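You operate a simulated robot arm through the tools that you are given. There is no shell and no other tool.

You run a simulated robot arm. Do the job below in one go: nothing can be reset, and whatever is moved stays where it is left.

## Task
Lock the frame's lid down and lay the orange strap roll on it.
Fine: swing both blue levers over the lid; the rolls are in the table's drawer; shut it again.

It is judged by the outcome, as a careful person would: the job done as asked, and still so three seconds after it is handed in. It fails if anything else is knocked over, pushed out of place, dropped, spilled or broken. A push-on lid holds only when it is set on centred and level and pressed home; a screw cap is set on level and turned clockwise until tight.

## Robot
A 7-joint arm with a two-finger parallel gripper, fixed in place. Base frame: the origin is on the floor under the middle of its stand, x ahead of it, y to its left, z up. Readings come in m, rad, newtons and seconds.
It reaches about 1.247 m from its shoulder. Its first joint turns from -2.304 to 2.304 rad. Payload 3.91 kg.
Tool frame: the origin (TCP) lies between the finger pads and is the grasp point; the fingertips stand 0.03 m ahead of it; z points along the fingers, y is the line along which they close. Largest opening 0.11 m; finger width 0.02, thickness 0.01; the body of the gripper, 0.048 by 0.112 m, starts 0.055 m behind the TCP.
Orientation is told as [roll, pitch, yaw] about the base's x, y, z axes, in that order, counted from this pose: with the fingers straight down and closing along the base's y, the tool's x points along the base's -x, its y along +y and its z along -z.

## Interface
- The arm moves only by the tool drive_tool. Its argument "targets" is a list of rows, each a list of 7 numbers: the shift along the tool's x, y, z in units of 40 mm (1.0 is 40 mm), then the turn, a rotation vector about the tool's x, y, z in units of 8 degrees (1.0 is 8 degrees), then the finger opening in m, from 0 to 0.11. In form: [[tx, ty, tz, wx, wy, wz, grip], ...]. A call has 1 to 20 rows; each row shifts and turns the commanded pose from where the row before left it, along the tool's axes as they then stand. A call with a number of a shift or a turn outside -1 to 1 is refused whole. Rows are played at 5 a second. More than 0.05 m and 0.15 rad between two rows, or a gripper value outside its range, and nothing of the call is played. A pose out of reach is approached as far as the arm can. The call stops where the force on the tool passes 80 N (or 10 N more than at its start, if that is more) or the arm is blocked; 0.2 s more then pass. The fingers move at their own pace (about 0.108 m/s each) and stop on an object; they squeeze with about 40 N. The grip force told is the motor's: it shows also when the fingers shut on nothing. Time passes only in rows, and 0.2 s behind the last, so rows that do not move let the fingers close. The reply holds the time, the measured pose of the TCP, the force on the tool along the base axes, the opening and the grip force, in the units named above and with some noise, with the torque about the TCP (base axes, N m) and any sound that the robot's microphone picked up.
- Cameras (640 x 400 px; columns grow to the right, rows downward): "scene" is fixed at [0.4073, -0.4934, 1.6519]; the picture's right is [0.91, -0.41, 0.00], its down [-0.17, -0.38, -0.91] and it looks along [0.38, 0.83, -0.42] (base axes); focal length 309 px, centre (320, 200). "wrist" rides on the gripper at [0.072, 0.017, -0.103] in the tool frame; the picture's right is [-0.23, 0.97, 0.00], its down [-0.76, -0.18, -0.62] and it looks along [-0.61, -0.14, 0.78] (tool axes); focal length 222 px, centre (320, 200). There is no depth. A picture from a camera that has moved, and an enlarged one, comes with that camera's place and axes in the base frame and with its lens. The place of the scene camera against the robot may be out by one fixed shift of up to 0.018 m in any direction.
- camera(camera): a new picture of that camera. No time passes.
- enlarge(camera, box): a new picture of the part [left, top, right, bottom] of that camera's present view, enlarged. No time passes.
- hand_in(): hands the job in; it is judged then, once.

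Places have to be worked out from the pictures, the camera data and where the tool is seen. Open the gripper and draw the arm clear of the work before you hand the job in, unless the task says otherwise.

The tools are called after ">>>" by a JSON object that holds its "api" and its "payload". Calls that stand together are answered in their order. drive_tool: Moves the arm, as the interface text tells. Its arguments: {"type":"object","properties":{"targets":{"type":"array","items":{"type":"array","items":{"type":"number"}}}},"required":["targets"]} The other tools are called the same way: camera (camera) takes a picture; enlarge (camera, box) takes an enlarged picture of a part of a camera's view; hand_in () hands the job in.

At the start:

```text
time: 0.0
ee_pos: [0.6386, 0.3562, 1.3442]
tool_rot: [-0.001, -0.001, 0.001]
contact_force: [-0.2, 0.1, 1.0]
moment: [0.0, -0.01, 0.01]
width: 0.11
grasp_force: 0.1
```

scene: 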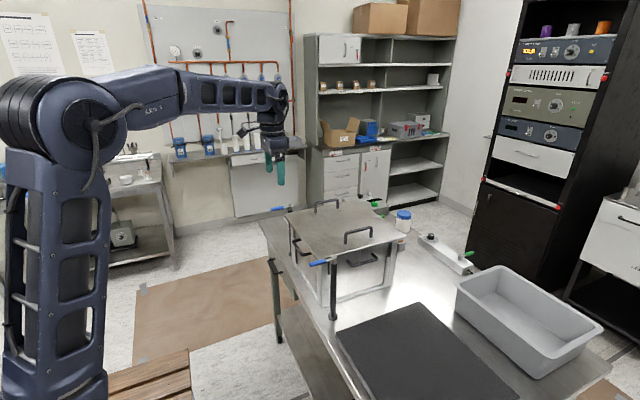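
wrist: 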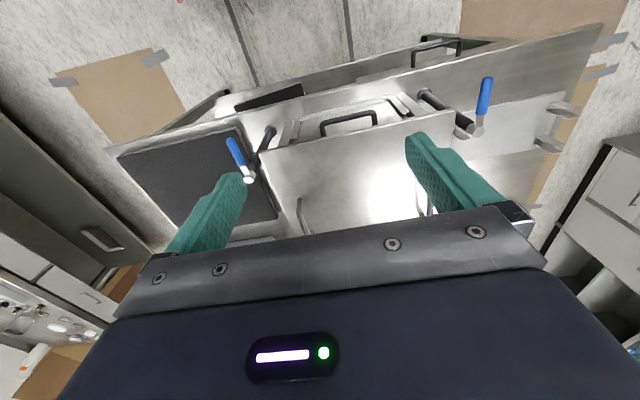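

I start by looking closer at the frame, the levers and the table in both views.

>>> {"api": "enlarge", "payload": {"camera": "scene", "box": [240, 180, 440, 340]}}

>>> {"api": "enlarge", "payload": {"camera": "wrist", "box": [100, 20, 640, 260]}}

>>> {"api": "enlarge", "payload": {"camera": "scene", "box": [380, 180, 620, 400]}}

```text
2.50 times, centred on (340, 260) of scene
camera zoom: at [0.4073, -0.4934, 1.6519], right [0.91, -0.41, 0.0], down [-0.17, -0.38, -0.91], along [0.38, 0.83, -0.42], focal length 773 px, centre (270, 50)
```

zoom: 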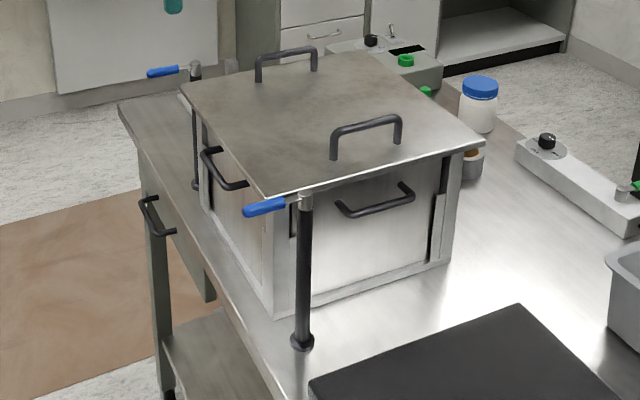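

```text
1.19 times, centred on (370, 140) of wrist
camera zoom: at [0.5658, 0.3729, 1.4482], right [0.23, 0.97, 0.0], down [0.76, -0.18, 0.62], along [0.61, -0.14, -0.78], focal length 263 px, centre (261, 271)
```

zoom: 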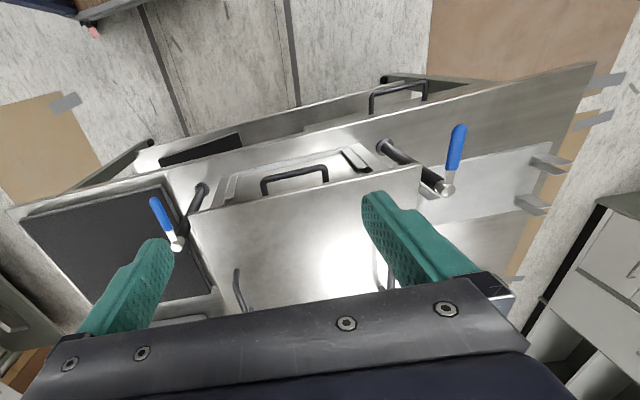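

```text
1.82 times, centred on (500, 290) of scene
camera zoom: at [0.4073, -0.4934, 1.6519], right [0.91, -0.41, 0.0], down [-0.17, -0.38, -0.91], along [0.38, 0.83, -0.42], focal length 562 px, centre (-7, 36)
```

zoom: 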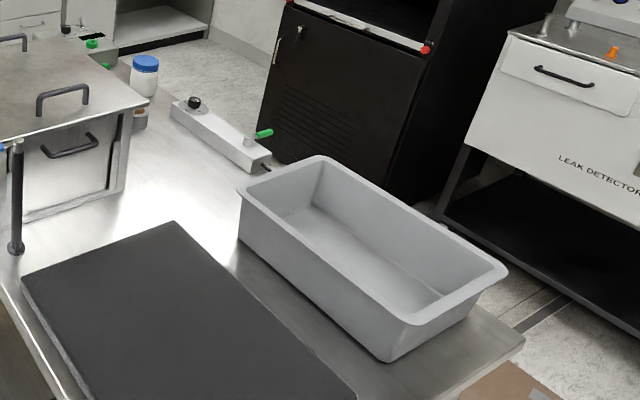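

The lid looks to be at about z 1.07, spanning x 0.73–1.08 and y 0.23–0.58. The levers sit on posts near (0.77, 0.20) and (0.77, 0.61), both pointing toward the robot, and the drawer handle is near (0.69, 0.64, 0.80). I move the arm back so the wrist camera can see the drawer front.

>>> {"api": "drive_tool", "payload": {"targets": [[1, 0.6, 0.3, 0, 0, 0, 0.05], [1, 0.6, 0.3, 0, 0, 0, 0.05], [1, 0.6, 0.3, 0, 0, 0, 0.05], [1, 0.6, 0.3, 0, 0, 0, 0.05], [1, 0.6, 0.3, 0, 0, 0, 0.05], [1, 0.6, 0.3, 0, 0, 0, 0.05]]}}

>>> {"api": "camera", "payload": {"camera": "wrist"}}

>>> {"api": "camera", "payload": {"camera": "scene"}}

```text
time: 1.4
ee_pos: [0.3999, 0.5001, 1.2739]
tool_rot: [-0.001, 0.0, 0.001]
contact_force: [1.1, -0.8, -0.1]
moment: [-0.02, 0.05, -0.02]
width: 0.0499
grasp_force: 0.0
```

```text
taken
camera wrist: at [0.3259, 0.5171, 1.3773], right [0.23, 0.97, 0.0], down [0.76, -0.18, 0.62], along [0.61, -0.14, -0.78], focal length 222 px, centre (320, 200)
```

wrist: 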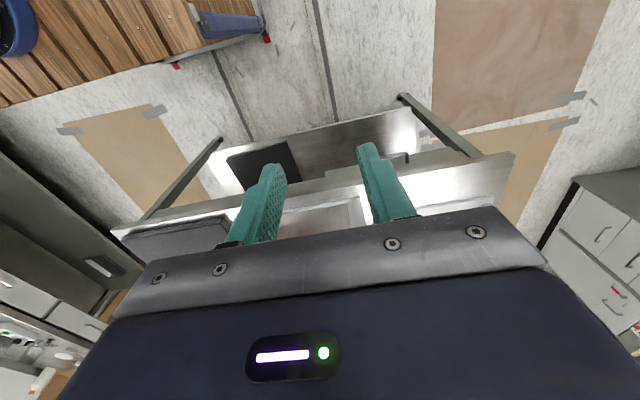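

```text
taken
```

scene: 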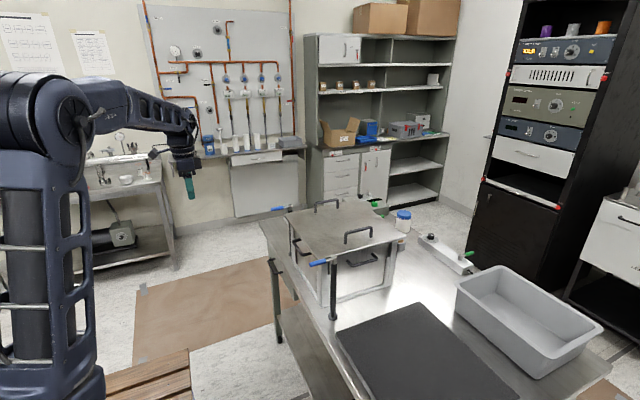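

The right finger hides the drawer handle, so I open the fingers and pull back and down a little to see the table's front apron.

>>> {"api": "drive_tool", "payload": {"targets": [[0.5, 0.5, 0.8, 0, 0, 0, 0.11], [0.5, 0.5, 0.8, 0, 0, 0, 0.11], [0, 0, 0.5, 0, 0, 0, 0.11]]}}

>>> {"api": "camera", "payload": {"camera": "wrist"}}

>>> {"api": "enlarge", "payload": {"camera": "wrist", "box": [180, 80, 500, 260]}}

>>> {"api": "enlarge", "payload": {"camera": "scene", "box": [240, 200, 340, 340]}}

```text
time: 2.2
ee_pos: [0.3593, 0.5377, 1.1895]
tool_rot: [0.001, 0.001, -0.001]
contact_force: [0.0, 0.2, -0.2]
moment: [0.03, 0.0, 0.0]
width: 0.1099
grasp_force: 0.0
```

```text
taken
camera wrist: at [0.2852, 0.5554, 1.2929], right [0.23, 0.97, 0.0], down [0.76, -0.18, 0.62], along [0.61, -0.14, -0.78], focal length 222 px, centre (320, 200)
```

wrist: 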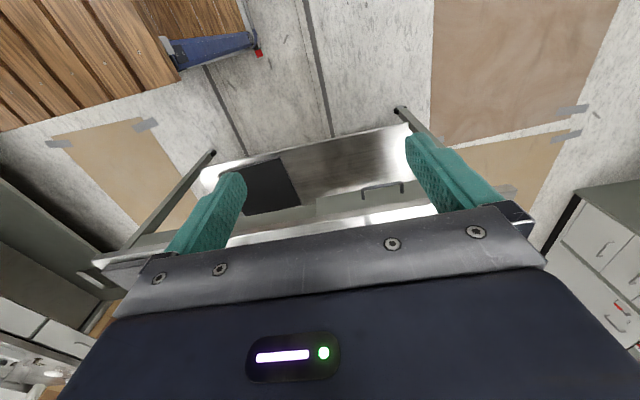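

```text
2.00 times, centred on (340, 170) of wrist
camera zoom: at [0.2852, 0.5554, 1.2929], right [0.23, 0.97, 0.0], down [0.76, -0.18, 0.62], along [0.61, -0.14, -0.78], focal length 444 px, centre (280, 260)
```

zoom: 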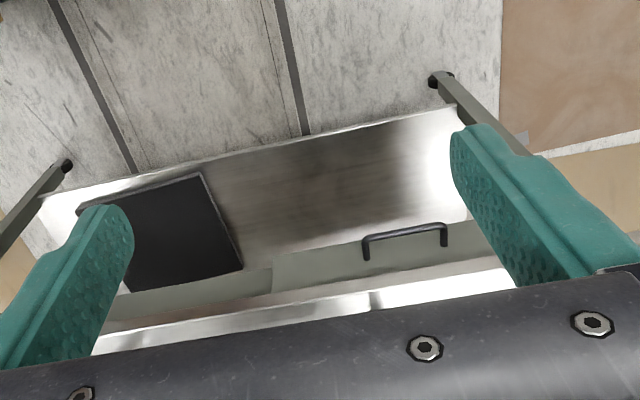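

```text
2.86 times, centred on (290, 270) of scene
camera zoom: at [0.4073, -0.4934, 1.6519], right [0.91, -0.41, 0.0], down [-0.17, -0.38, -0.91], along [0.38, 0.83, -0.42], focal length 883 px, centre (406, 0)
```

zoom: 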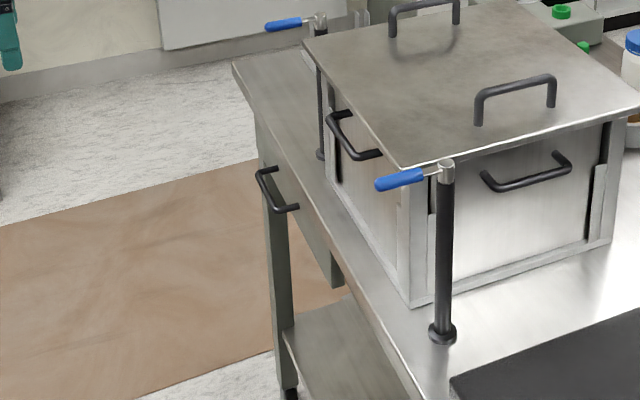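

The drawer's black bar handle runs along y, from about 0.59 to 0.70 at x≈0.68 and z≈0.78. I start with the levers, and move the arm over to look at lever 1 up close with the fingers closed.

>>> {"api": "drive_tool", "payload": {"targets": [[-0.5, -0.8, -0.15, 0, 0, 0, 0.0], [-0.5, -0.8, -0.15, 0, 0, 0, 0.0], [-0.5, -0.8, -0.15, 0, 0, 0, 0.0], [-0.5, -0.8, -0.15, 0, 0, 0, 0.0], [-0.5, -0.8, -0.15, 0, 0, 0, 0.0], [-0.5, -0.8, -0.15, 0, 0, 0, 0.0], [-0.5, -0.8, -0.15, 0, 0, 0, 0.0], [-0.5, -0.8, -0.15, 0, 0, 0, 0.0], [-0.5, -0.8, -0.15, 0, 0, 0, 0.0], [-0.5, -0.8, -0.15, 0, 0, 0, 0.0], [-0.5, -0.8, -0.15, 0, 0, 0, 0.0], [-0.5, -0.8, -0.15, 0, 0, 0, 0.0]]}}

>>> {"api": "camera", "payload": {"camera": "wrist"}}

>>> {"api": "enlarge", "payload": {"camera": "wrist", "box": [240, 60, 480, 210]}}

>>> {"api": "enlarge", "payload": {"camera": "scene", "box": [260, 160, 420, 280]}}

```text
time: 4.8
ee_pos: [0.6001, 0.1557, 1.2615]
tool_rot: [-0.002, 0.0, 0.001]
contact_force: [-0.5, 1.7, 0.7]
moment: [0.0, 0.0, 0.02]
width: 0.0
grasp_force: 37.4
```

```text
taken
camera wrist: at [0.5266, 0.1731, 1.3636], right [0.23, 0.97, 0.0], down [0.76, -0.18, 0.62], along [0.61, -0.14, -0.78], focal length 222 px, centre (320, 200)
```

wrist: 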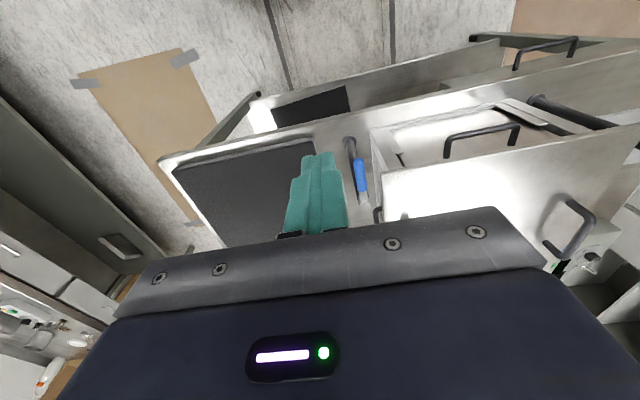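

```text
2.67 times, centred on (360, 135) of wrist
camera zoom: at [0.5266, 0.1731, 1.3636], right [0.23, 0.97, 0.0], down [0.76, -0.18, 0.62], along [0.61, -0.14, -0.78], focal length 592 px, centre (213, 373)
```

zoom: 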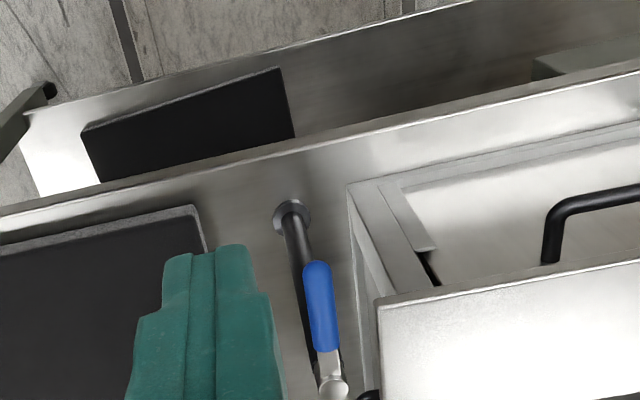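

```text
3.33 times, centred on (340, 220) of scene
camera zoom: at [0.4073, -0.4934, 1.6519], right [0.91, -0.41, 0.0], down [-0.17, -0.38, -0.91], along [0.38, 0.83, -0.42], focal length 1031 px, centre (253, 133)
```

zoom: 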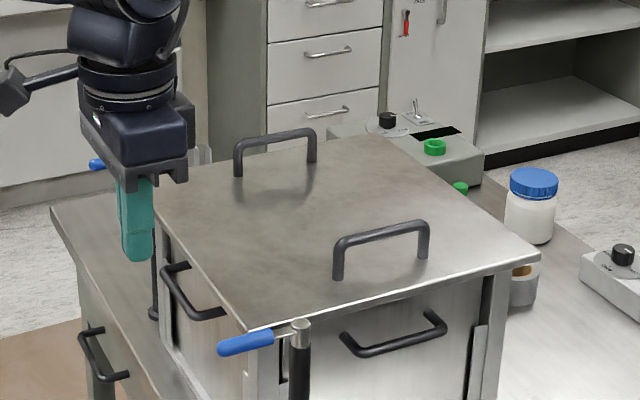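

Triangulating two wrist views gives lever 1's pivot at (0.761, 0.192, 1.09) and its tip at (0.682, 0.193, 1.094), with the lid top at z≈1.07. I bring the closed fingers down on the lever's outer (−y) side with the tips at z≈1.08.

>>> {"api": "drive_tool", "payload": {"targets": [[-0.883, -0.117, 0.5, 0, 0, 0, 0.0], [-0.883, -0.117, 0.5, 0, 0, 0, 0.0], [-0.883, -0.117, 0.5, 0, 0, 0, 0.0], [0, 0, 0.75, 0, 0, 0, 0.0], [0, 0, 0.75, 0, 0, 0, 0.0], [0, 0, 0.75, 0, 0, 0, 0.0]]}}

>>> {"api": "camera", "payload": {"camera": "wrist"}}

>>> {"api": "enlarge", "payload": {"camera": "scene", "box": [260, 160, 420, 280]}}

```text
time: 6.2
ee_pos: [0.7058, 0.1395, 1.1105]
tool_rot: [0.0, 0.001, -0.002]
contact_force: [-1.3, -0.1, 0.6]
moment: [0.0, -0.02, 0.01]
width: 0.0
grasp_force: 37.7
```

```text
taken
camera wrist: at [0.6327, 0.1582, 1.2143], right [0.23, 0.97, 0.0], down [0.76, -0.18, 0.62], along [0.61, -0.14, -0.78], focal length 222 px, centre (320, 200)
```

wrist: 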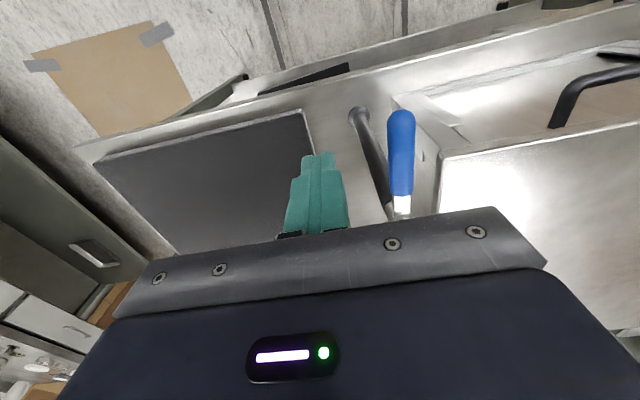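

```text
3.33 times, centred on (340, 220) of scene
camera zoom: at [0.4073, -0.4934, 1.6519], right [0.91, -0.41, 0.0], down [-0.17, -0.38, -0.91], along [0.38, 0.83, -0.42], focal length 1031 px, centre (253, 133)
```

zoom: 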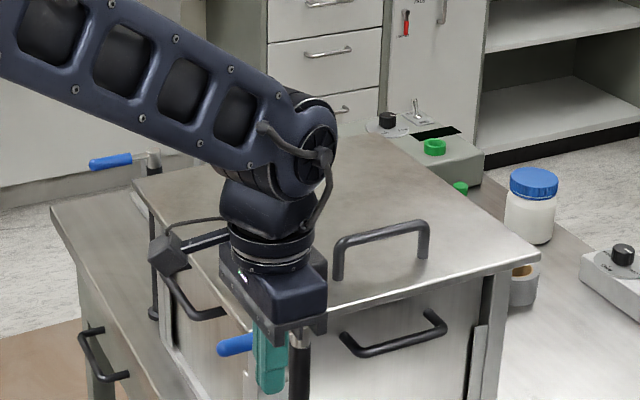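

The fingers are beside lever 1 with about 3 cm of clearance. I begin the sweep in an arc about the pivot, in small steps, and check the force partway.

>>> {"api": "drive_tool", "payload": {"targets": [[0, 0.44, 0.05, 0, 0, 0, 0.0], [0, 0.375, 0, 0, 0, 0, 0.0], [0.08, 0.37, 0, 0, 0, 0, 0.0], [-0.02, 0.38, 0, 0, 0, 0, 0.0]]}}

>>> {"api": "camera", "payload": {"camera": "wrist"}}

>>> {"api": "enlarge", "payload": {"camera": "scene", "box": [260, 160, 420, 280]}}

```text
time: 7.2
ee_pos: [0.7032, 0.2051, 1.1081]
tool_rot: [0.0, 0.0, 0.001]
contact_force: [-0.8, 0.3, -0.5]
moment: [0.0, 0.0, 0.0]
width: 0.0001
grasp_force: 38.0
```

```text
taken
camera wrist: at [0.6304, 0.2221, 1.2121], right [0.23, 0.97, 0.0], down [0.76, -0.18, 0.62], along [0.61, -0.14, -0.78], focal length 222 px, centre (320, 200)
```

wrist: 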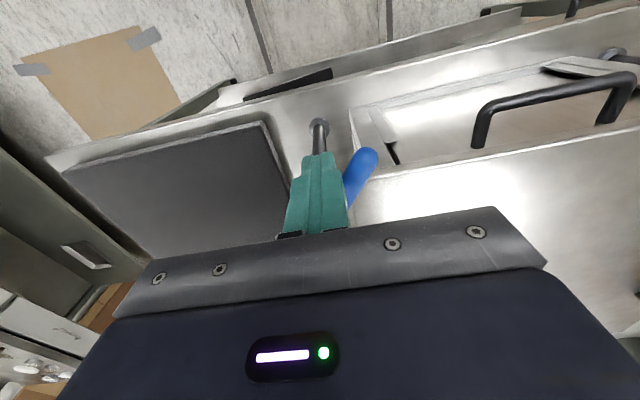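

```text
3.33 times, centred on (340, 220) of scene
camera zoom: at [0.4073, -0.4934, 1.6519], right [0.91, -0.41, 0.0], down [-0.17, -0.38, -0.91], along [0.38, 0.83, -0.42], focal length 1031 px, centre (253, 133)
```

zoom: 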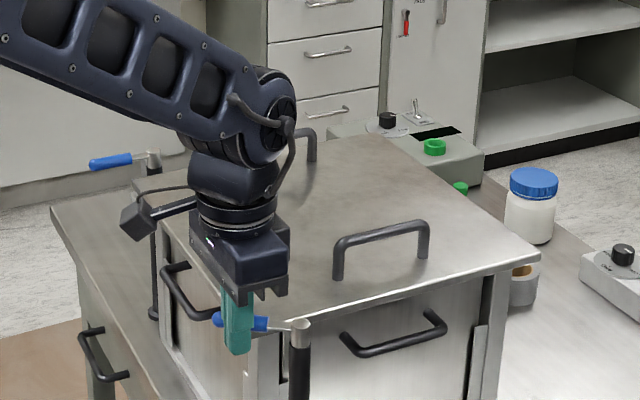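

The lever is turning with the fingers and hardly resists. I continue the arc until it points over the lid.

>>> {"api": "drive_tool", "payload": {"targets": [[-0.115, 0.36, 0, 0, 0, 0, 0.0], [-0.205, 0.32, 0, 0, 0, 0, 0.0], [-0.28, 0.26, 0, 0, 0, 0, 0.0], [-0.34, 0.18, 0, 0, 0, 0, 0.0]]}}

>>> {"api": "camera", "payload": {"camera": "wrist"}}

>>> {"api": "enlarge", "payload": {"camera": "scene", "box": [260, 160, 420, 280]}}

```text
time: 8.2
ee_pos: [0.7406, 0.2491, 1.11]
tool_rot: [0.0, 0.0, 0.004]
contact_force: [-2.0, 0.1, -0.5]
moment: [0.03, 0.05, 0.02]
width: 0.0
grasp_force: 37.2
```

```text
taken
camera wrist: at [0.6669, 0.2667, 1.2119], right [0.23, 0.97, 0.0], down [0.76, -0.18, 0.62], along [0.61, -0.14, -0.78], focal length 222 px, centre (320, 200)
```

wrist: 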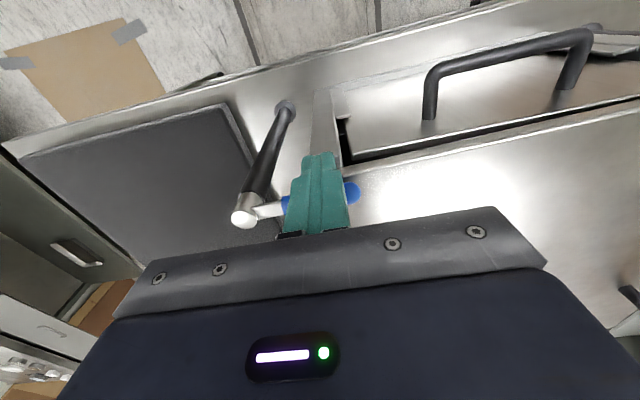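

```text
3.33 times, centred on (340, 220) of scene
camera zoom: at [0.4073, -0.4934, 1.6519], right [0.91, -0.41, 0.0], down [-0.17, -0.38, -0.91], along [0.38, 0.83, -0.42], focal length 1031 px, centre (253, 133)
```

zoom: 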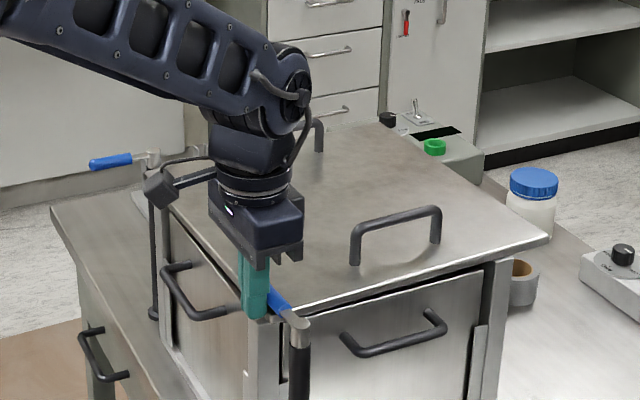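

The lid seems to have shifted: there's a dark gap at its near edge and its handle has moved in the scene view. I stop and look closely before moving anything.

>>> {"api": "enlarge", "payload": {"camera": "wrist", "box": [220, 60, 640, 260]}}

>>> {"api": "enlarge", "payload": {"camera": "scene", "box": [290, 200, 390, 280]}}

>>> {"api": "enlarge", "payload": {"camera": "scene", "box": [340, 190, 420, 260]}}

```text
1.52 times, centred on (430, 160) of wrist
camera zoom: at [0.6669, 0.2667, 1.2119], right [0.23, 0.97, 0.0], down [0.76, -0.18, 0.62], along [0.61, -0.14, -0.78], focal length 338 px, centre (152, 261)
```

zoom: 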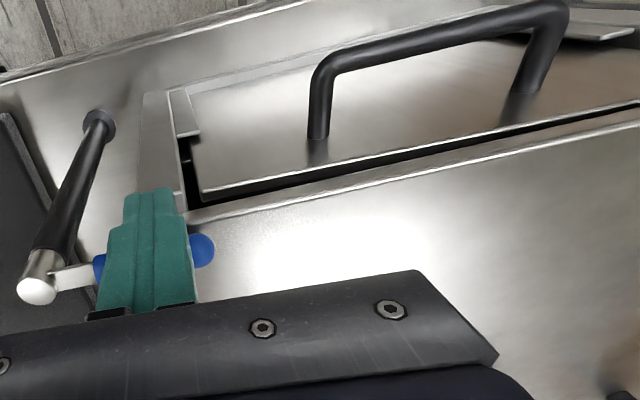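

```text
5.00 times, centred on (340, 240) of scene
camera zoom: at [0.4073, -0.4934, 1.6519], right [0.91, -0.41, 0.0], down [-0.17, -0.38, -0.91], along [0.38, 0.83, -0.42], focal length 1546 px, centre (220, 0)
```

zoom: 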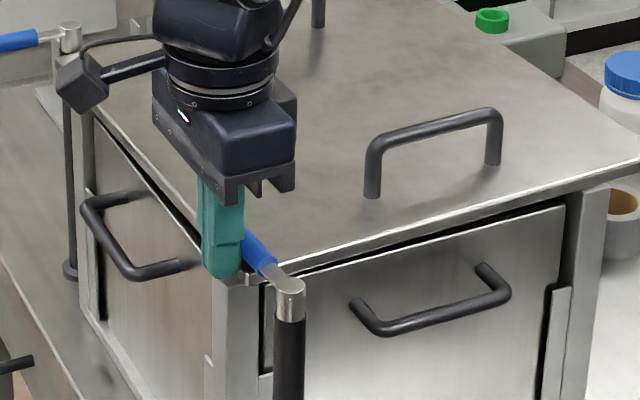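

```text
5.71 times, centred on (380, 225) of scene
camera zoom: at [0.4073, -0.4934, 1.6519], right [0.91, -0.41, 0.0], down [-0.17, -0.38, -0.91], along [0.38, 0.83, -0.42], focal length 1767 px, centre (-23, 57)
```

zoom: 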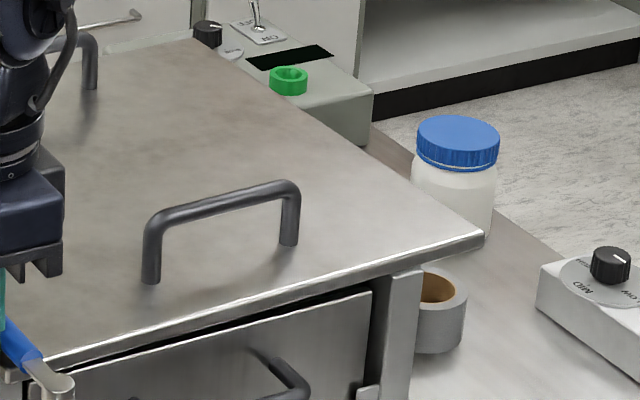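

The fingertips, at z≈1.08, evidently caught the lid's near edge, so the lid top must be close to 1.08 and the lid has slid and twisted slightly. I back the fingers off, rise clear and survey the lid's seat before correcting it.

>>> {"api": "drive_tool", "payload": {"targets": [[0.25, 0, 0, 0, 0, 0, 0.0], [0.25, 0, -0.3, 0, 0, 0, 0.0], [0.3, 0.2, -0.9, 0, 0, 0, 0.0], [0.6, 0.5, -0.9, 0, 0, 0, 0.0], [0.6, 0.5, -0.9, 0, 0, 0, 0.0], [0.6, 0.6, -0.8, 0, 0, 0, 0.0], [0.6, 0.6, -0.8, 0, 0, 0, 0.0]]}}

>>> {"api": "camera", "payload": {"camera": "wrist"}}

>>> {"api": "enlarge", "payload": {"camera": "scene", "box": [260, 160, 420, 280]}}

>>> {"api": "enlarge", "payload": {"camera": "scene", "box": [290, 200, 410, 290]}}

```text
time: 9.8
ee_pos: [0.6127, 0.3455, 1.2925]
tool_rot: [-0.001, 0.002, 0.0]
contact_force: [0.6, -0.5, -0.8]
moment: [0.05, 0.06, 0.01]
width: 0.0002
grasp_force: 37.7
```

```text
taken
camera wrist: at [0.5402, 0.3637, 1.3959], right [0.23, 0.97, 0.0], down [0.76, -0.18, 0.62], along [0.61, -0.14, -0.78], focal length 222 px, centre (320, 200)
```

wrist: 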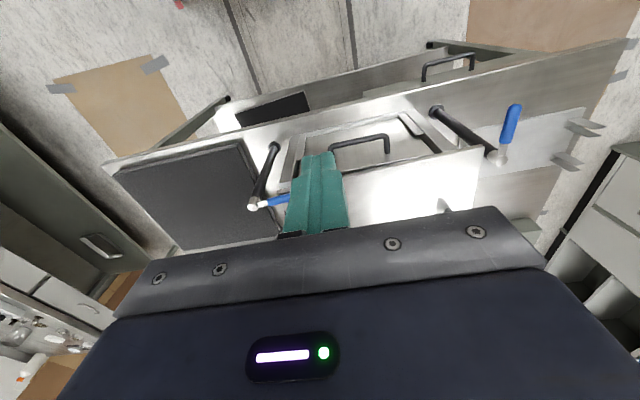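

```text
3.33 times, centred on (340, 220) of scene
camera zoom: at [0.4073, -0.4934, 1.6519], right [0.91, -0.41, 0.0], down [-0.17, -0.38, -0.91], along [0.38, 0.83, -0.42], focal length 1031 px, centre (253, 133)
```

zoom: 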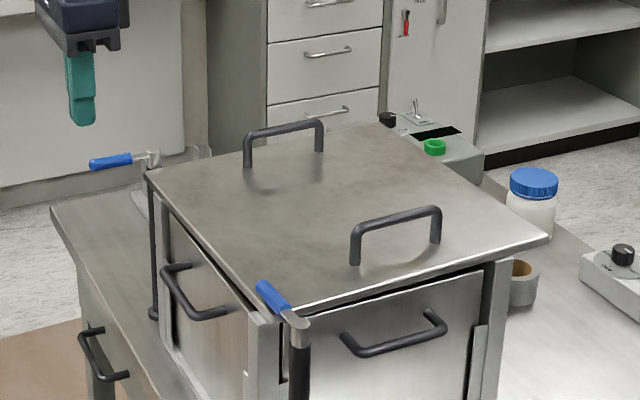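

```text
4.44 times, centred on (350, 245) of scene
camera zoom: at [0.4073, -0.4934, 1.6519], right [0.91, -0.41, 0.0], down [-0.17, -0.38, -0.91], along [0.38, 0.83, -0.42], focal length 1374 px, centre (187, 0)
```

zoom: 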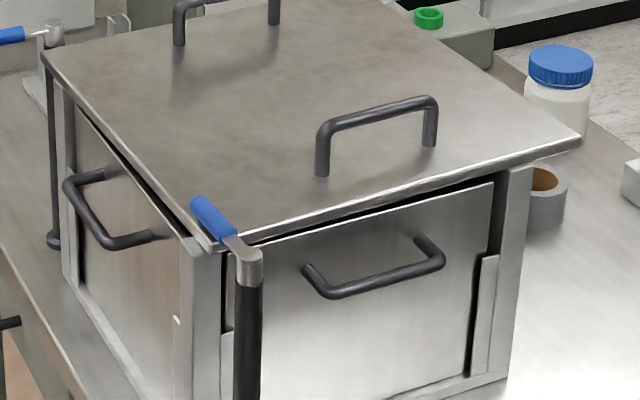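

All four lid corners have shifted in the scene view, amounting to roughly +2.5 cm in x and +2 cm in y with a small twist. I plan to slide the lid back by its handle, so I move above it with the fingers open to measure handle 1 and the frame.

>>> {"api": "drive_tool", "payload": {"targets": [[-0.84, -0.2, 0, 0, 0, 0, 0.1], [-0.84, -0.2, 0, 0, 0, 0, 0.1], [-0.84, -0.2, 0, 0, 0, 0, 0.1], [-0.84, -0.2, 0, 0, 0, 0, 0.1], [-0.84, -0.2, 0, 0, 0, 0, 0.1]]}}

>>> {"api": "camera", "payload": {"camera": "wrist"}}

>>> {"api": "enlarge", "payload": {"camera": "scene", "box": [240, 180, 440, 340]}}

```text
time: 11.0
ee_pos: [0.7775, 0.3035, 1.2958]
tool_rot: [0.002, -0.003, 0.002]
contact_force: [-0.9, 0.6, 0.3]
moment: [-0.01, -0.03, 0.0]
width: 0.1001
grasp_force: 0.1
```

```text
taken
camera wrist: at [0.7048, 0.3217, 1.3977], right [0.23, 0.97, 0.0], down [0.76, -0.18, 0.62], along [0.61, -0.14, -0.78], focal length 222 px, centre (320, 200)
```

wrist: 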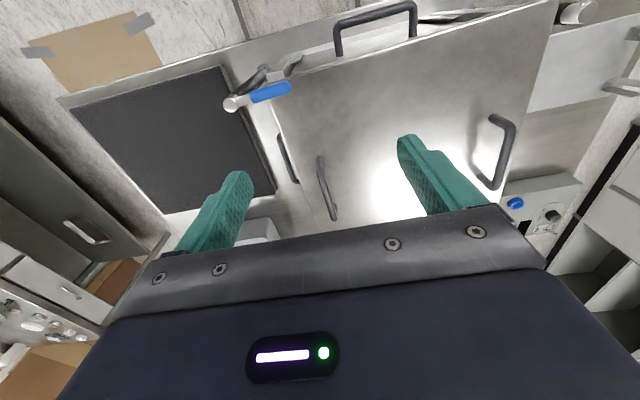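

```text
2.50 times, centred on (340, 260) of scene
camera zoom: at [0.4073, -0.4934, 1.6519], right [0.91, -0.41, 0.0], down [-0.17, -0.38, -0.91], along [0.38, 0.83, -0.42], focal length 773 px, centre (270, 50)
```

zoom: 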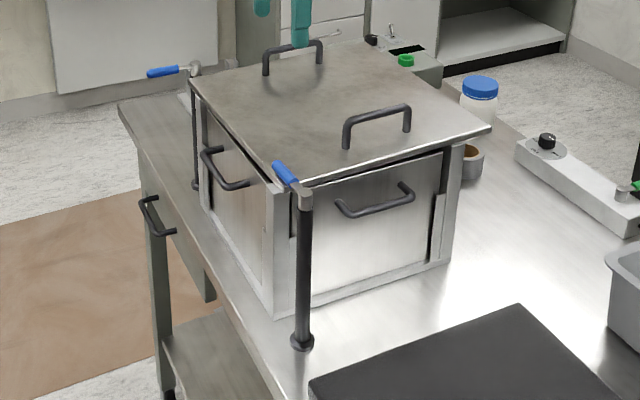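

The scene comparison puts the lid shift at about (+0.027, +0.022) m with roughly 2° of twist. I'm unsure of the exact lid height, so I close the fingers over the middle of the lid and lower them slowly to feel its surface.

>>> {"api": "drive_tool", "payload": {"targets": [[-0.64, 0.73, 0, 0, 0, 0, 0.0], [-0.64, 0.73, 0, 0, 0, 0, 0.0], [-0.64, 0.73, 0, 0, 0, 0, 0.0], [-0.64, 0.73, 0, 0, 0, 0, 0.0], [0, 0, 1, 0, 0, 0, 0.0], [0, 0, 1, 0, 0, 0, 0.0], [0, 0, 1, 0, 0, 0, 0.0], [0, 0, 1, 0, 0, 0, 0.0], [0, 0, 0.1, 0, 0, 0, 0.0], [0, 0, 0.1, 0, 0, 0, 0.0], [0, 0, 0.1, 0, 0, 0, 0.0], [0, 0, 0.1, 0, 0, 0, 0.0]]}}

>>> {"api": "camera", "payload": {"camera": "wrist"}}

>>> {"api": "enlarge", "payload": {"camera": "scene", "box": [290, 190, 410, 280]}}

```text
time: 13.6
ee_pos: [0.8823, 0.423, 1.1181]
tool_rot: [0.0, 0.001, 0.0]
contact_force: [0.8, -0.1, 0.2]
moment: [-0.01, 0.0, 0.0]
width: 0.0
grasp_force: 38.3
```

```text
taken
camera wrist: at [0.8098, 0.4399, 1.2206], right [0.23, 0.97, 0.0], down [0.76, -0.18, 0.62], along [0.61, -0.14, -0.78], focal length 222 px, centre (320, 200)
```

wrist: 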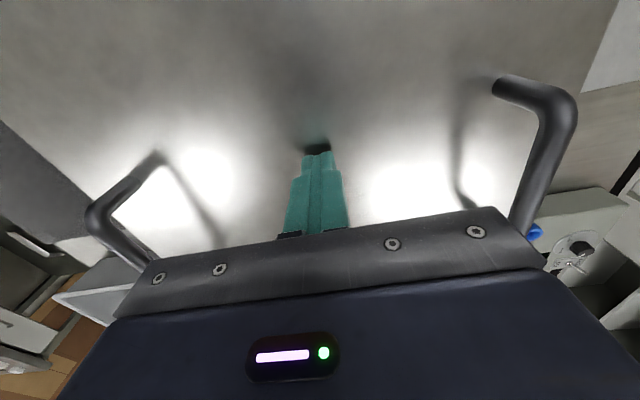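

```text
4.44 times, centred on (350, 235) of scene
camera zoom: at [0.4073, -0.4934, 1.6519], right [0.91, -0.41, 0.0], down [-0.17, -0.38, -0.91], along [0.38, 0.83, -0.42], focal length 1374 px, centre (187, 44)
```

zoom: 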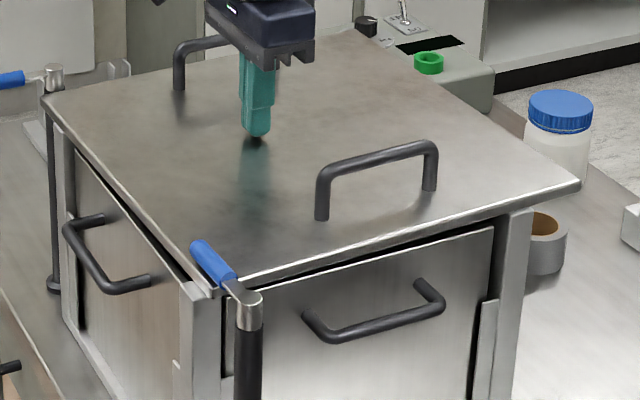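

The tips at 1.088 are very close to the lid, and the shadow nearly meets them. I creep down a few millimetres more until there's contact.

>>> {"api": "drive_tool", "payload": {"targets": [[0, 0, 0.05, 0, 0, 0, 0.0], [0, 0, 0.05, 0, 0, 0, 0.0], [0, 0, 0, 0, 0, 0, 0.0]]}}

>>> {"api": "drive_tool", "payload": {"targets": [[0, 0, 0.05, 0, 0, 0, 0.0], [0, 0, 0.05, 0, 0, 0, 0.0], [0, 0, 0, 0, 0, 0, 0.0]]}}

```text
time: 14.4
ee_pos: [0.8826, 0.4226, 1.1149]
tool_rot: [0.0, 0.0, -0.001]
contact_force: [0.3, -0.2, 2.6]
moment: [0.0, 0.03, 0.04]
width: 0.0
grasp_force: 37.5
```

```text
time: 15.2
ee_pos: [0.8833, 0.4214, 1.1138]
tool_rot: [0.003, -0.005, 0.0]
contact_force: [10.4, 4.6, 47.5]
moment: [0.13, 0.14, 0.17]
width: 0.0001
grasp_force: 38.0
```

I felt contact at a TCP height of about 1.1145, so the lid top is at z≈1.085, about 1 cm higher than I judged from the pictures. I rise at once, open the fingers and hover over handle 1 to line up a grasp.

>>> {"api": "drive_tool", "payload": {"targets": [[0, 0, -0.3, 0, 0, 0, 0.0], [0, 0, -1, 0, 0, 0, 0.0], [0, 0, -1, 0, 0, 0, 0.06], [-0.15, -0.75, 0, 0, 0, 0, 0.08], [-0.15, -0.75, 0, 0, 0, 0, 0.08], [-0.15, -0.75, 0, 0, 0, 0, 0.08], [-0.15, -0.75, 0, 0, 0, 0, 0.08]]}}

>>> {"api": "camera", "payload": {"camera": "wrist"}}

>>> {"api": "enlarge", "payload": {"camera": "scene", "box": [240, 180, 440, 340]}}

>>> {"api": "enlarge", "payload": {"camera": "scene", "box": [290, 190, 410, 280]}}

```text
time: 16.8
ee_pos: [0.907, 0.3015, 1.2023]
tool_rot: [0.0, -0.002, 0.0]
contact_force: [0.1, 0.6, 0.2]
moment: [-0.03, 0.01, 0.06]
width: 0.0798
grasp_force: 0.1
```

```text
taken
camera wrist: at [0.8338, 0.3199, 1.3051], right [0.23, 0.97, 0.0], down [0.76, -0.18, 0.62], along [0.61, -0.14, -0.78], focal length 222 px, centre (320, 200)
```

wrist: 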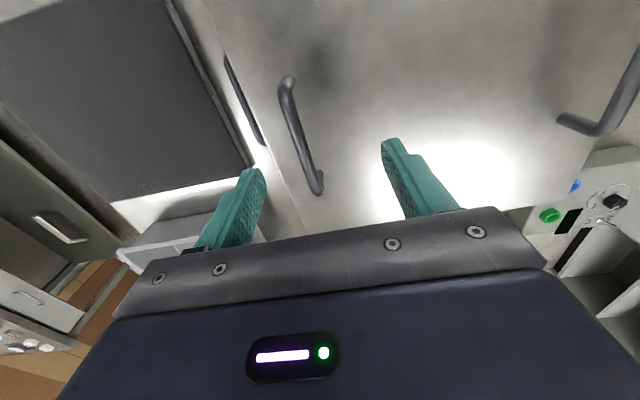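

```text
2.50 times, centred on (340, 260) of scene
camera zoom: at [0.4073, -0.4934, 1.6519], right [0.91, -0.41, 0.0], down [-0.17, -0.38, -0.91], along [0.38, 0.83, -0.42], focal length 773 px, centre (270, 50)
```

zoom: 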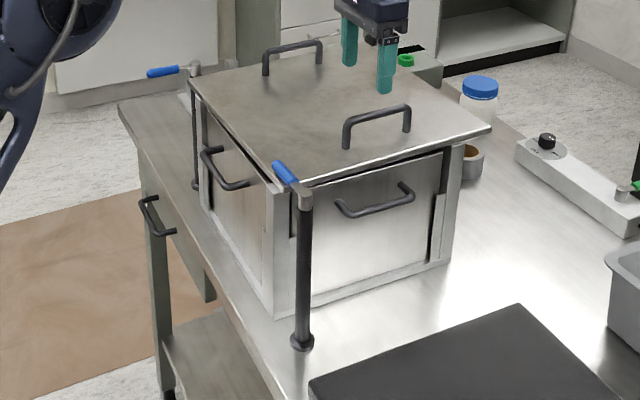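

```text
4.44 times, centred on (350, 235) of scene
camera zoom: at [0.4073, -0.4934, 1.6519], right [0.91, -0.41, 0.0], down [-0.17, -0.38, -0.91], along [0.38, 0.83, -0.42], focal length 1374 px, centre (187, 44)
```

zoom: 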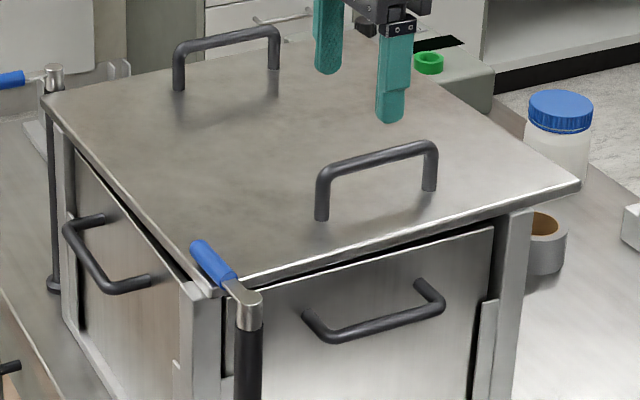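

The handle 1 bar shows at about x 0.866–0.959, y≈0.285 and z≈1.125. I centre over it, go down so the tips stay about 8 mm above the lid, and look before closing.

>>> {"api": "drive_tool", "payload": {"targets": [[-0.05, -0.41, 0, 0, 0, 0, 0.08], [0, 0, 0.7, 0, 0, 0, 0.08], [0, 0, 0.7, 0, 0, 0, 0.08], [0, 0, 0.55, 0, 0, 0, 0.08], [0, 0, 0, 0, 0, 0, 0.08]]}}

>>> {"api": "camera", "payload": {"camera": "wrist"}}

>>> {"api": "enlarge", "payload": {"camera": "scene", "box": [290, 190, 410, 280]}}

```text
time: 18.0
ee_pos: [0.9102, 0.2835, 1.124]
tool_rot: [0.001, 0.0, 0.0]
contact_force: [-0.1, -0.1, 0.1]
moment: [0.0, -0.02, 0.05]
width: 0.08
grasp_force: 0.1
```

```text
taken
camera wrist: at [0.836, 0.302, 1.2269], right [0.23, 0.97, 0.0], down [0.76, -0.18, 0.62], along [0.61, -0.14, -0.78], focal length 222 px, centre (320, 200)
```

wrist: 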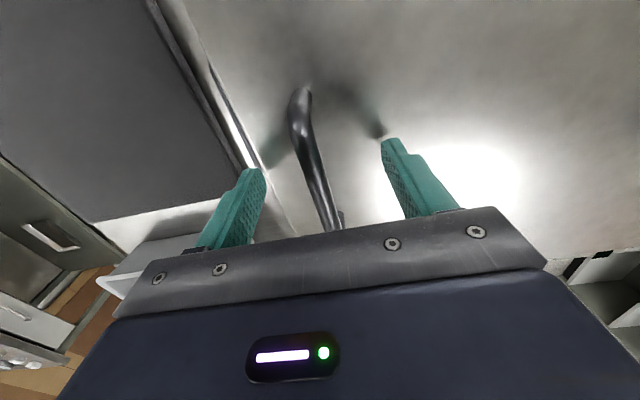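

```text
4.44 times, centred on (350, 235) of scene
camera zoom: at [0.4073, -0.4934, 1.6519], right [0.91, -0.41, 0.0], down [-0.17, -0.38, -0.91], along [0.38, 0.83, -0.42], focal length 1374 px, centre (187, 44)
```

zoom: 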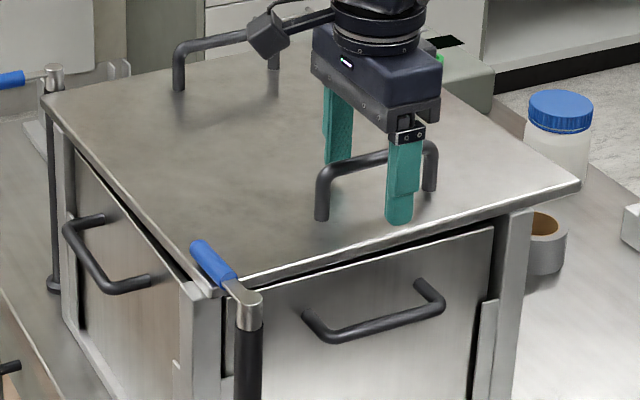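

The fingers straddle the handle bar with it centred between them. I close on it.

>>> {"api": "drive_tool", "payload": {"targets": [[0, 0, 0, 0, 0, 0, 0.0], [0, 0, 0, 0, 0, 0, 0.0], [0, 0, 0, 0, 0, 0, 0.0]]}}

>>> {"api": "enlarge", "payload": {"camera": "scene", "box": [240, 180, 440, 340]}}

```text
time: 18.8
ee_pos: [0.9096, 0.2844, 1.1246]
tool_rot: [0.001, -0.001, 0.002]
contact_force: [-1.1, -0.8, -0.2]
moment: [0.1, 0.06, 0.75]
width: 0.0119
grasp_force: 40.2
```

```text
2.50 times, centred on (340, 260) of scene
camera zoom: at [0.4073, -0.4934, 1.6519], right [0.91, -0.41, 0.0], down [-0.17, -0.38, -0.91], along [0.38, 0.83, -0.42], focal length 773 px, centre (270, 50)
```

zoom: 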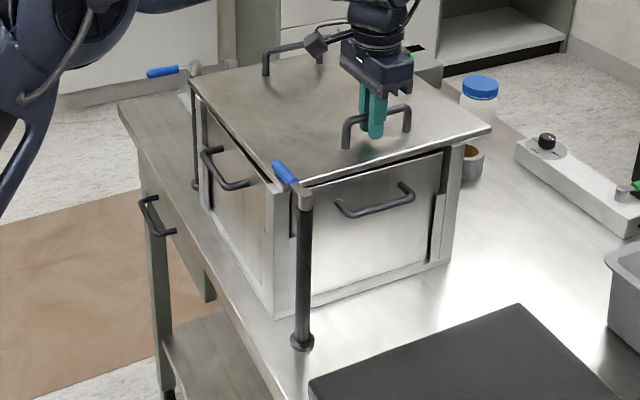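

The bar is gripped at a width of 0.012, and the torque about z fits a lid twisted slightly counter-clockwise. I slide the lid back toward its seat in small steps, turning it slightly clockwise.

>>> {"api": "drive_tool", "payload": {"targets": [[0.137, -0.09, 0, 0, 0, 0.06, 0.0], [0.137, -0.09, 0, 0, 0, 0.06, 0.0], [0.137, -0.09, 0, 0, 0, 0.06, 0.0], [0, 0, 0, 0, 0, 0, 0.0]]}}

>>> {"api": "enlarge", "payload": {"camera": "scene", "box": [240, 180, 440, 340]}}

```text
time: 19.8
ee_pos: [0.8925, 0.2742, 1.1243]
tool_rot: [0.001, -0.003, -0.024]
contact_force: [5.2, 3.8, 11.0]
moment: [0.03, 0.38, -0.01]
width: 0.0118
grasp_force: 39.5
```

```text
2.50 times, centred on (340, 260) of scene
camera zoom: at [0.4073, -0.4934, 1.6519], right [0.91, -0.41, 0.0], down [-0.17, -0.38, -0.91], along [0.38, 0.83, -0.42], focal length 773 px, centre (270, 50)
```

zoom: 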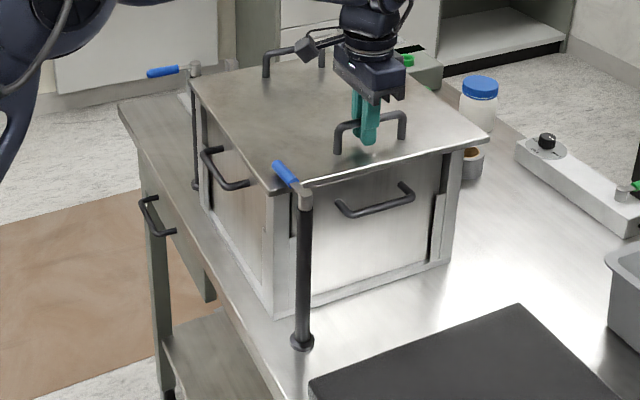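

Handle 1's end has come back but the lid pivoted about its far side. I finish moving handle 1 (−1.1 cm in x, −1.2 cm in y), and will then bring the other end over with handle 2.

>>> {"api": "drive_tool", "payload": {"targets": [[0, -0.1, 0, 0, 0, 0, 0.0], [0, -0.1, 0, 0, 0, 0, 0.0], [0, -0.1, 0, 0, 0, 0, 0.0], [0.09, 0, 0, 0, 0, 0, 0.0], [0.09, 0, 0, 0, 0, 0, 0.0], [0.08, 0, 0, 0, 0, 0, 0.0], [0, 0, 0, 0, 0, 0, 0.0]]}}

>>> {"api": "enlarge", "payload": {"camera": "scene", "box": [240, 180, 440, 340]}}

>>> {"api": "camera", "payload": {"camera": "wrist"}}

```text
time: 21.4
ee_pos: [0.8825, 0.2621, 1.1233]
tool_rot: [0.0, 0.0, -0.022]
contact_force: [6.7, -3.5, 12.3]
moment: [-0.07, -0.3, -0.42]
width: 0.0114
grasp_force: 40.1
```

```text
2.50 times, centred on (340, 260) of scene
camera zoom: at [0.4073, -0.4934, 1.6519], right [0.91, -0.41, 0.0], down [-0.17, -0.38, -0.91], along [0.38, 0.83, -0.42], focal length 773 px, centre (270, 50)
```

zoom: 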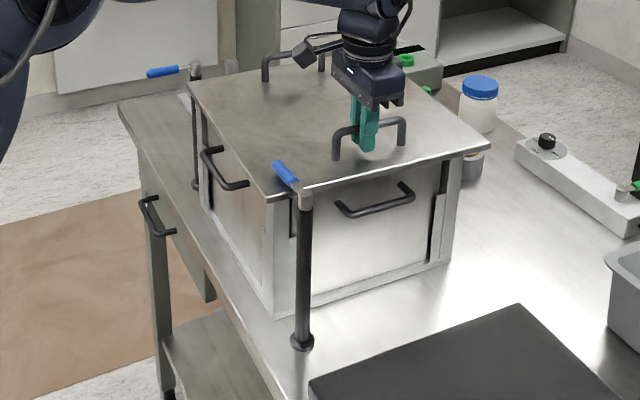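

```text
taken
camera wrist: at [0.8095, 0.2812, 1.2266], right [0.25, 0.97, 0.0], down [0.76, -0.2, 0.62], along [0.6, -0.16, -0.78], focal length 222 px, centre (320, 200)
```

wrist: 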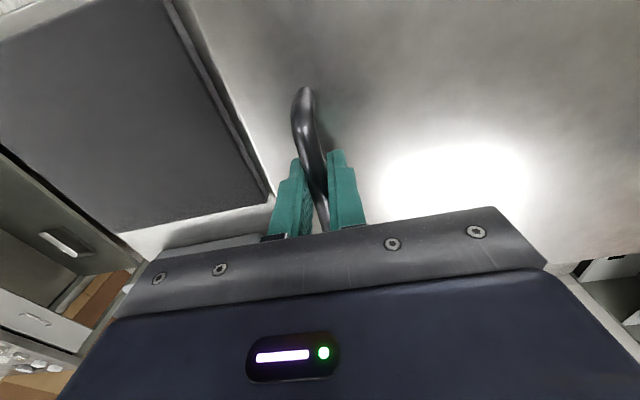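

Handle 1 is back at its original picture position, and the lid still needs a few degrees counter-clockwise, mainly by moving its far side toward the robot. I release handle 1, rise and go over to handle 2.

>>> {"api": "drive_tool", "payload": {"targets": [[0, 0, 0, 0, 0, 0, 0.08], [0, 0, 0, 0, 0, 0, 0.08], [0, 0, -1, 0, 0, 0, 0.08], [0, 0, -1, 0, 0, 0, 0.08], [-0.06, 0.895, 0, 0, 0, 0, 0.08], [-0.06, 0.895, 0, 0, 0, 0, 0.08], [-0.06, 0.895, 0, 0, 0, 0, 0.08], [-0.06, 0.895, 0, 0, 0, 0, 0.08], [-0.06, 0.895, 0, 0, 0, 0, 0.08], [-0.06, 0.895, 0, 0, 0, 0, 0.08], [-0.06, 0.895, 0, 0, 0, 0, 0.08]]}}

>>> {"api": "camera", "payload": {"camera": "wrist"}}

>>> {"api": "enlarge", "payload": {"camera": "scene", "box": [240, 180, 440, 340]}}

```text
time: 23.8
ee_pos: [0.9042, 0.5126, 1.2046]
tool_rot: [0.003, 0.0, -0.026]
contact_force: [-0.9, -1.2, 0.7]
moment: [0.05, 0.04, 0.02]
width: 0.0798
grasp_force: 0.1
```

```text
taken
camera wrist: at [0.8309, 0.5325, 1.3067], right [0.25, 0.97, 0.0], down [0.76, -0.2, 0.62], along [0.6, -0.16, -0.78], focal length 222 px, centre (320, 200)
```

wrist: 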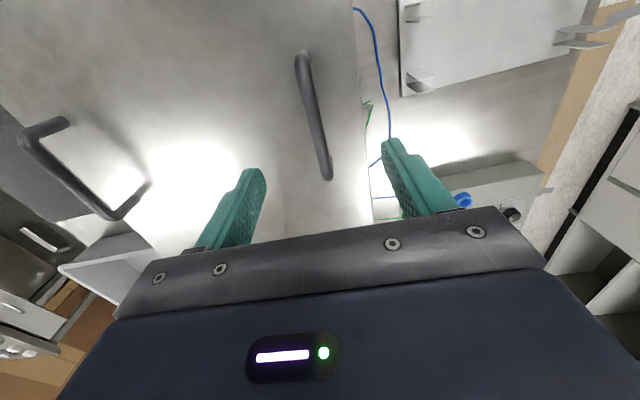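

```text
2.50 times, centred on (340, 260) of scene
camera zoom: at [0.4073, -0.4934, 1.6519], right [0.91, -0.41, 0.0], down [-0.17, -0.38, -0.91], along [0.38, 0.83, -0.42], focal length 773 px, centre (270, 50)
```

zoom: 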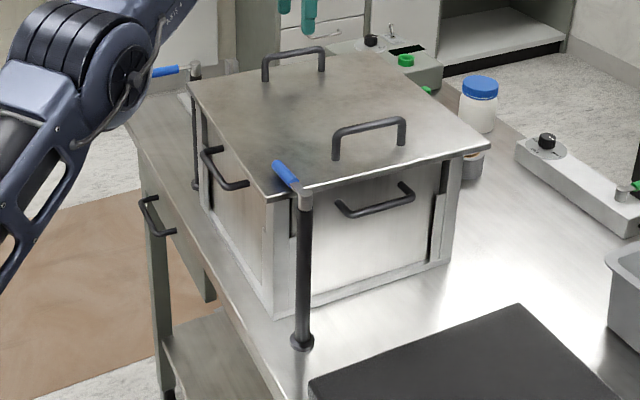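

Handle 2 needs to move only about −1 cm in x. Its bar is centred under the fingers, so I descend onto it.

>>> {"api": "drive_tool", "payload": {"targets": [[0.1, 0, 0.7, 0, 0, 0, 0.08], [0, 0, 0.7, 0, 0, 0, 0.08], [0, 0, 0.61, 0, 0, 0, 0.08], [0, 0, 0, 0, 0, 0, 0.08]]}}

>>> {"api": "camera", "payload": {"camera": "wrist"}}

>>> {"api": "enlarge", "payload": {"camera": "scene", "box": [290, 180, 410, 270]}}

```text
time: 24.8
ee_pos: [0.9001, 0.5134, 1.1227]
tool_rot: [0.0, 0.0, -0.024]
contact_force: [-0.1, -0.6, -1.2]
moment: [0.0, 0.03, 0.02]
width: 0.08
grasp_force: 0.0
```

```text
taken
camera wrist: at [0.827, 0.5323, 1.2256], right [0.25, 0.97, 0.0], down [0.76, -0.2, 0.62], along [0.6, -0.16, -0.78], focal length 222 px, centre (320, 200)
```

wrist: 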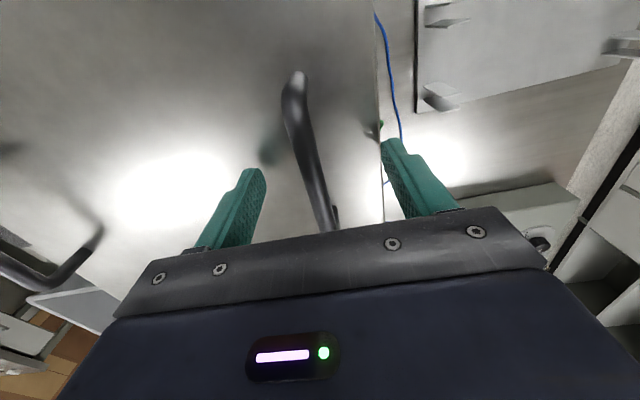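

```text
4.44 times, centred on (350, 225) of scene
camera zoom: at [0.4073, -0.4934, 1.6519], right [0.91, -0.41, 0.0], down [-0.17, -0.38, -0.91], along [0.38, 0.83, -0.42], focal length 1374 px, centre (187, 89)
```

zoom: 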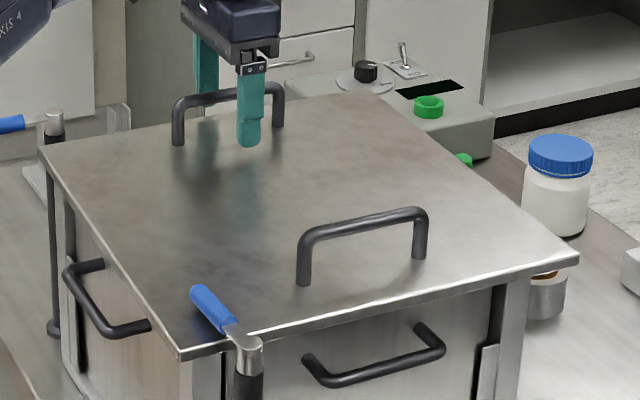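

The bar is centred between the fingers. I close, then pull handle 2 about 1 cm toward the robot with a slight counter-clockwise turn.

>>> {"api": "drive_tool", "payload": {"targets": [[0, 0, 0, 0, 0, 0, 0.0], [0, 0, 0, 0, 0, 0, 0.0], [0, 0, 0, 0, 0, 0, 0.0]]}}

>>> {"api": "drive_tool", "payload": {"targets": [[0.07, 0, 0, 0, 0, -0.05, 0.0], [0.07, 0.02, 0, 0, 0, -0.05, 0.0], [0.07, 0.02, 0, 0, 0, -0.05, 0.0], [0, 0, 0, 0, 0, 0, 0.0]]}}

>>> {"api": "enlarge", "payload": {"camera": "scene", "box": [240, 180, 440, 340]}}

```text
time: 25.6
ee_pos: [0.8999, 0.5131, 1.1227]
tool_rot: [-0.001, 0.0, -0.024]
contact_force: [-0.3, -4.1, 0.1]
moment: [-0.02, -0.03, -0.37]
width: 0.0116
grasp_force: 39.6
```

```text
time: 26.6
ee_pos: [0.8906, 0.5155, 1.1219]
tool_rot: [0.0, 0.0, -0.002]
contact_force: [2.7, -1.1, 0.9]
moment: [-0.01, -0.28, -0.14]
width: 0.0114
grasp_force: 40.1
```

```text
2.50 times, centred on (340, 260) of scene
camera zoom: at [0.4073, -0.4934, 1.6519], right [0.91, -0.41, 0.0], down [-0.17, -0.38, -0.91], along [0.38, 0.83, -0.42], focal length 773 px, centre (270, 50)
```

zoom: 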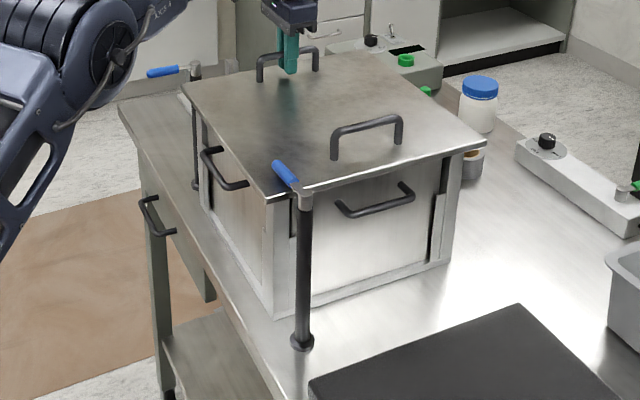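

The lid's corners and handles now match the original picture to within 1–2 px. I compare at higher zoom against the earlier original view.

>>> {"api": "enlarge", "payload": {"camera": "scene", "box": [260, 160, 420, 280]}}

>>> {"api": "enlarge", "payload": {"camera": "scene", "box": [285, 225, 405, 315]}}

```text
3.33 times, centred on (340, 220) of scene
camera zoom: at [0.4073, -0.4934, 1.6519], right [0.91, -0.41, 0.0], down [-0.17, -0.38, -0.91], along [0.38, 0.83, -0.42], focal length 1031 px, centre (253, 133)
```

zoom: 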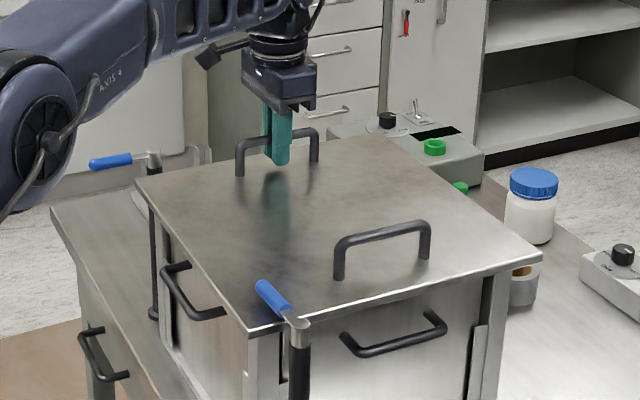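

```text
4.44 times, centred on (345, 270) of scene
camera zoom: at [0.4073, -0.4934, 1.6519], right [0.91, -0.41, 0.0], down [-0.17, -0.38, -0.91], along [0.38, 0.83, -0.42], focal length 1374 px, centre (209, -111)
```

zoom: 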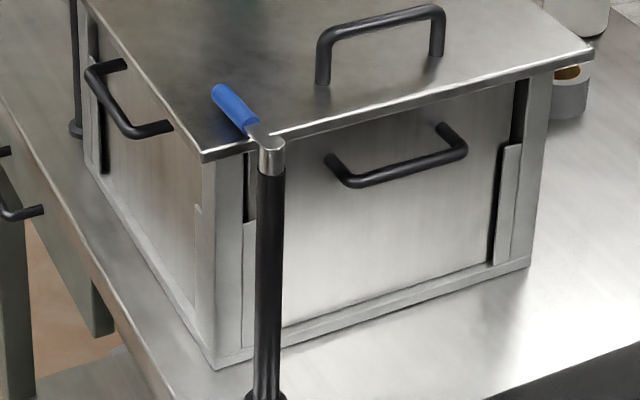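

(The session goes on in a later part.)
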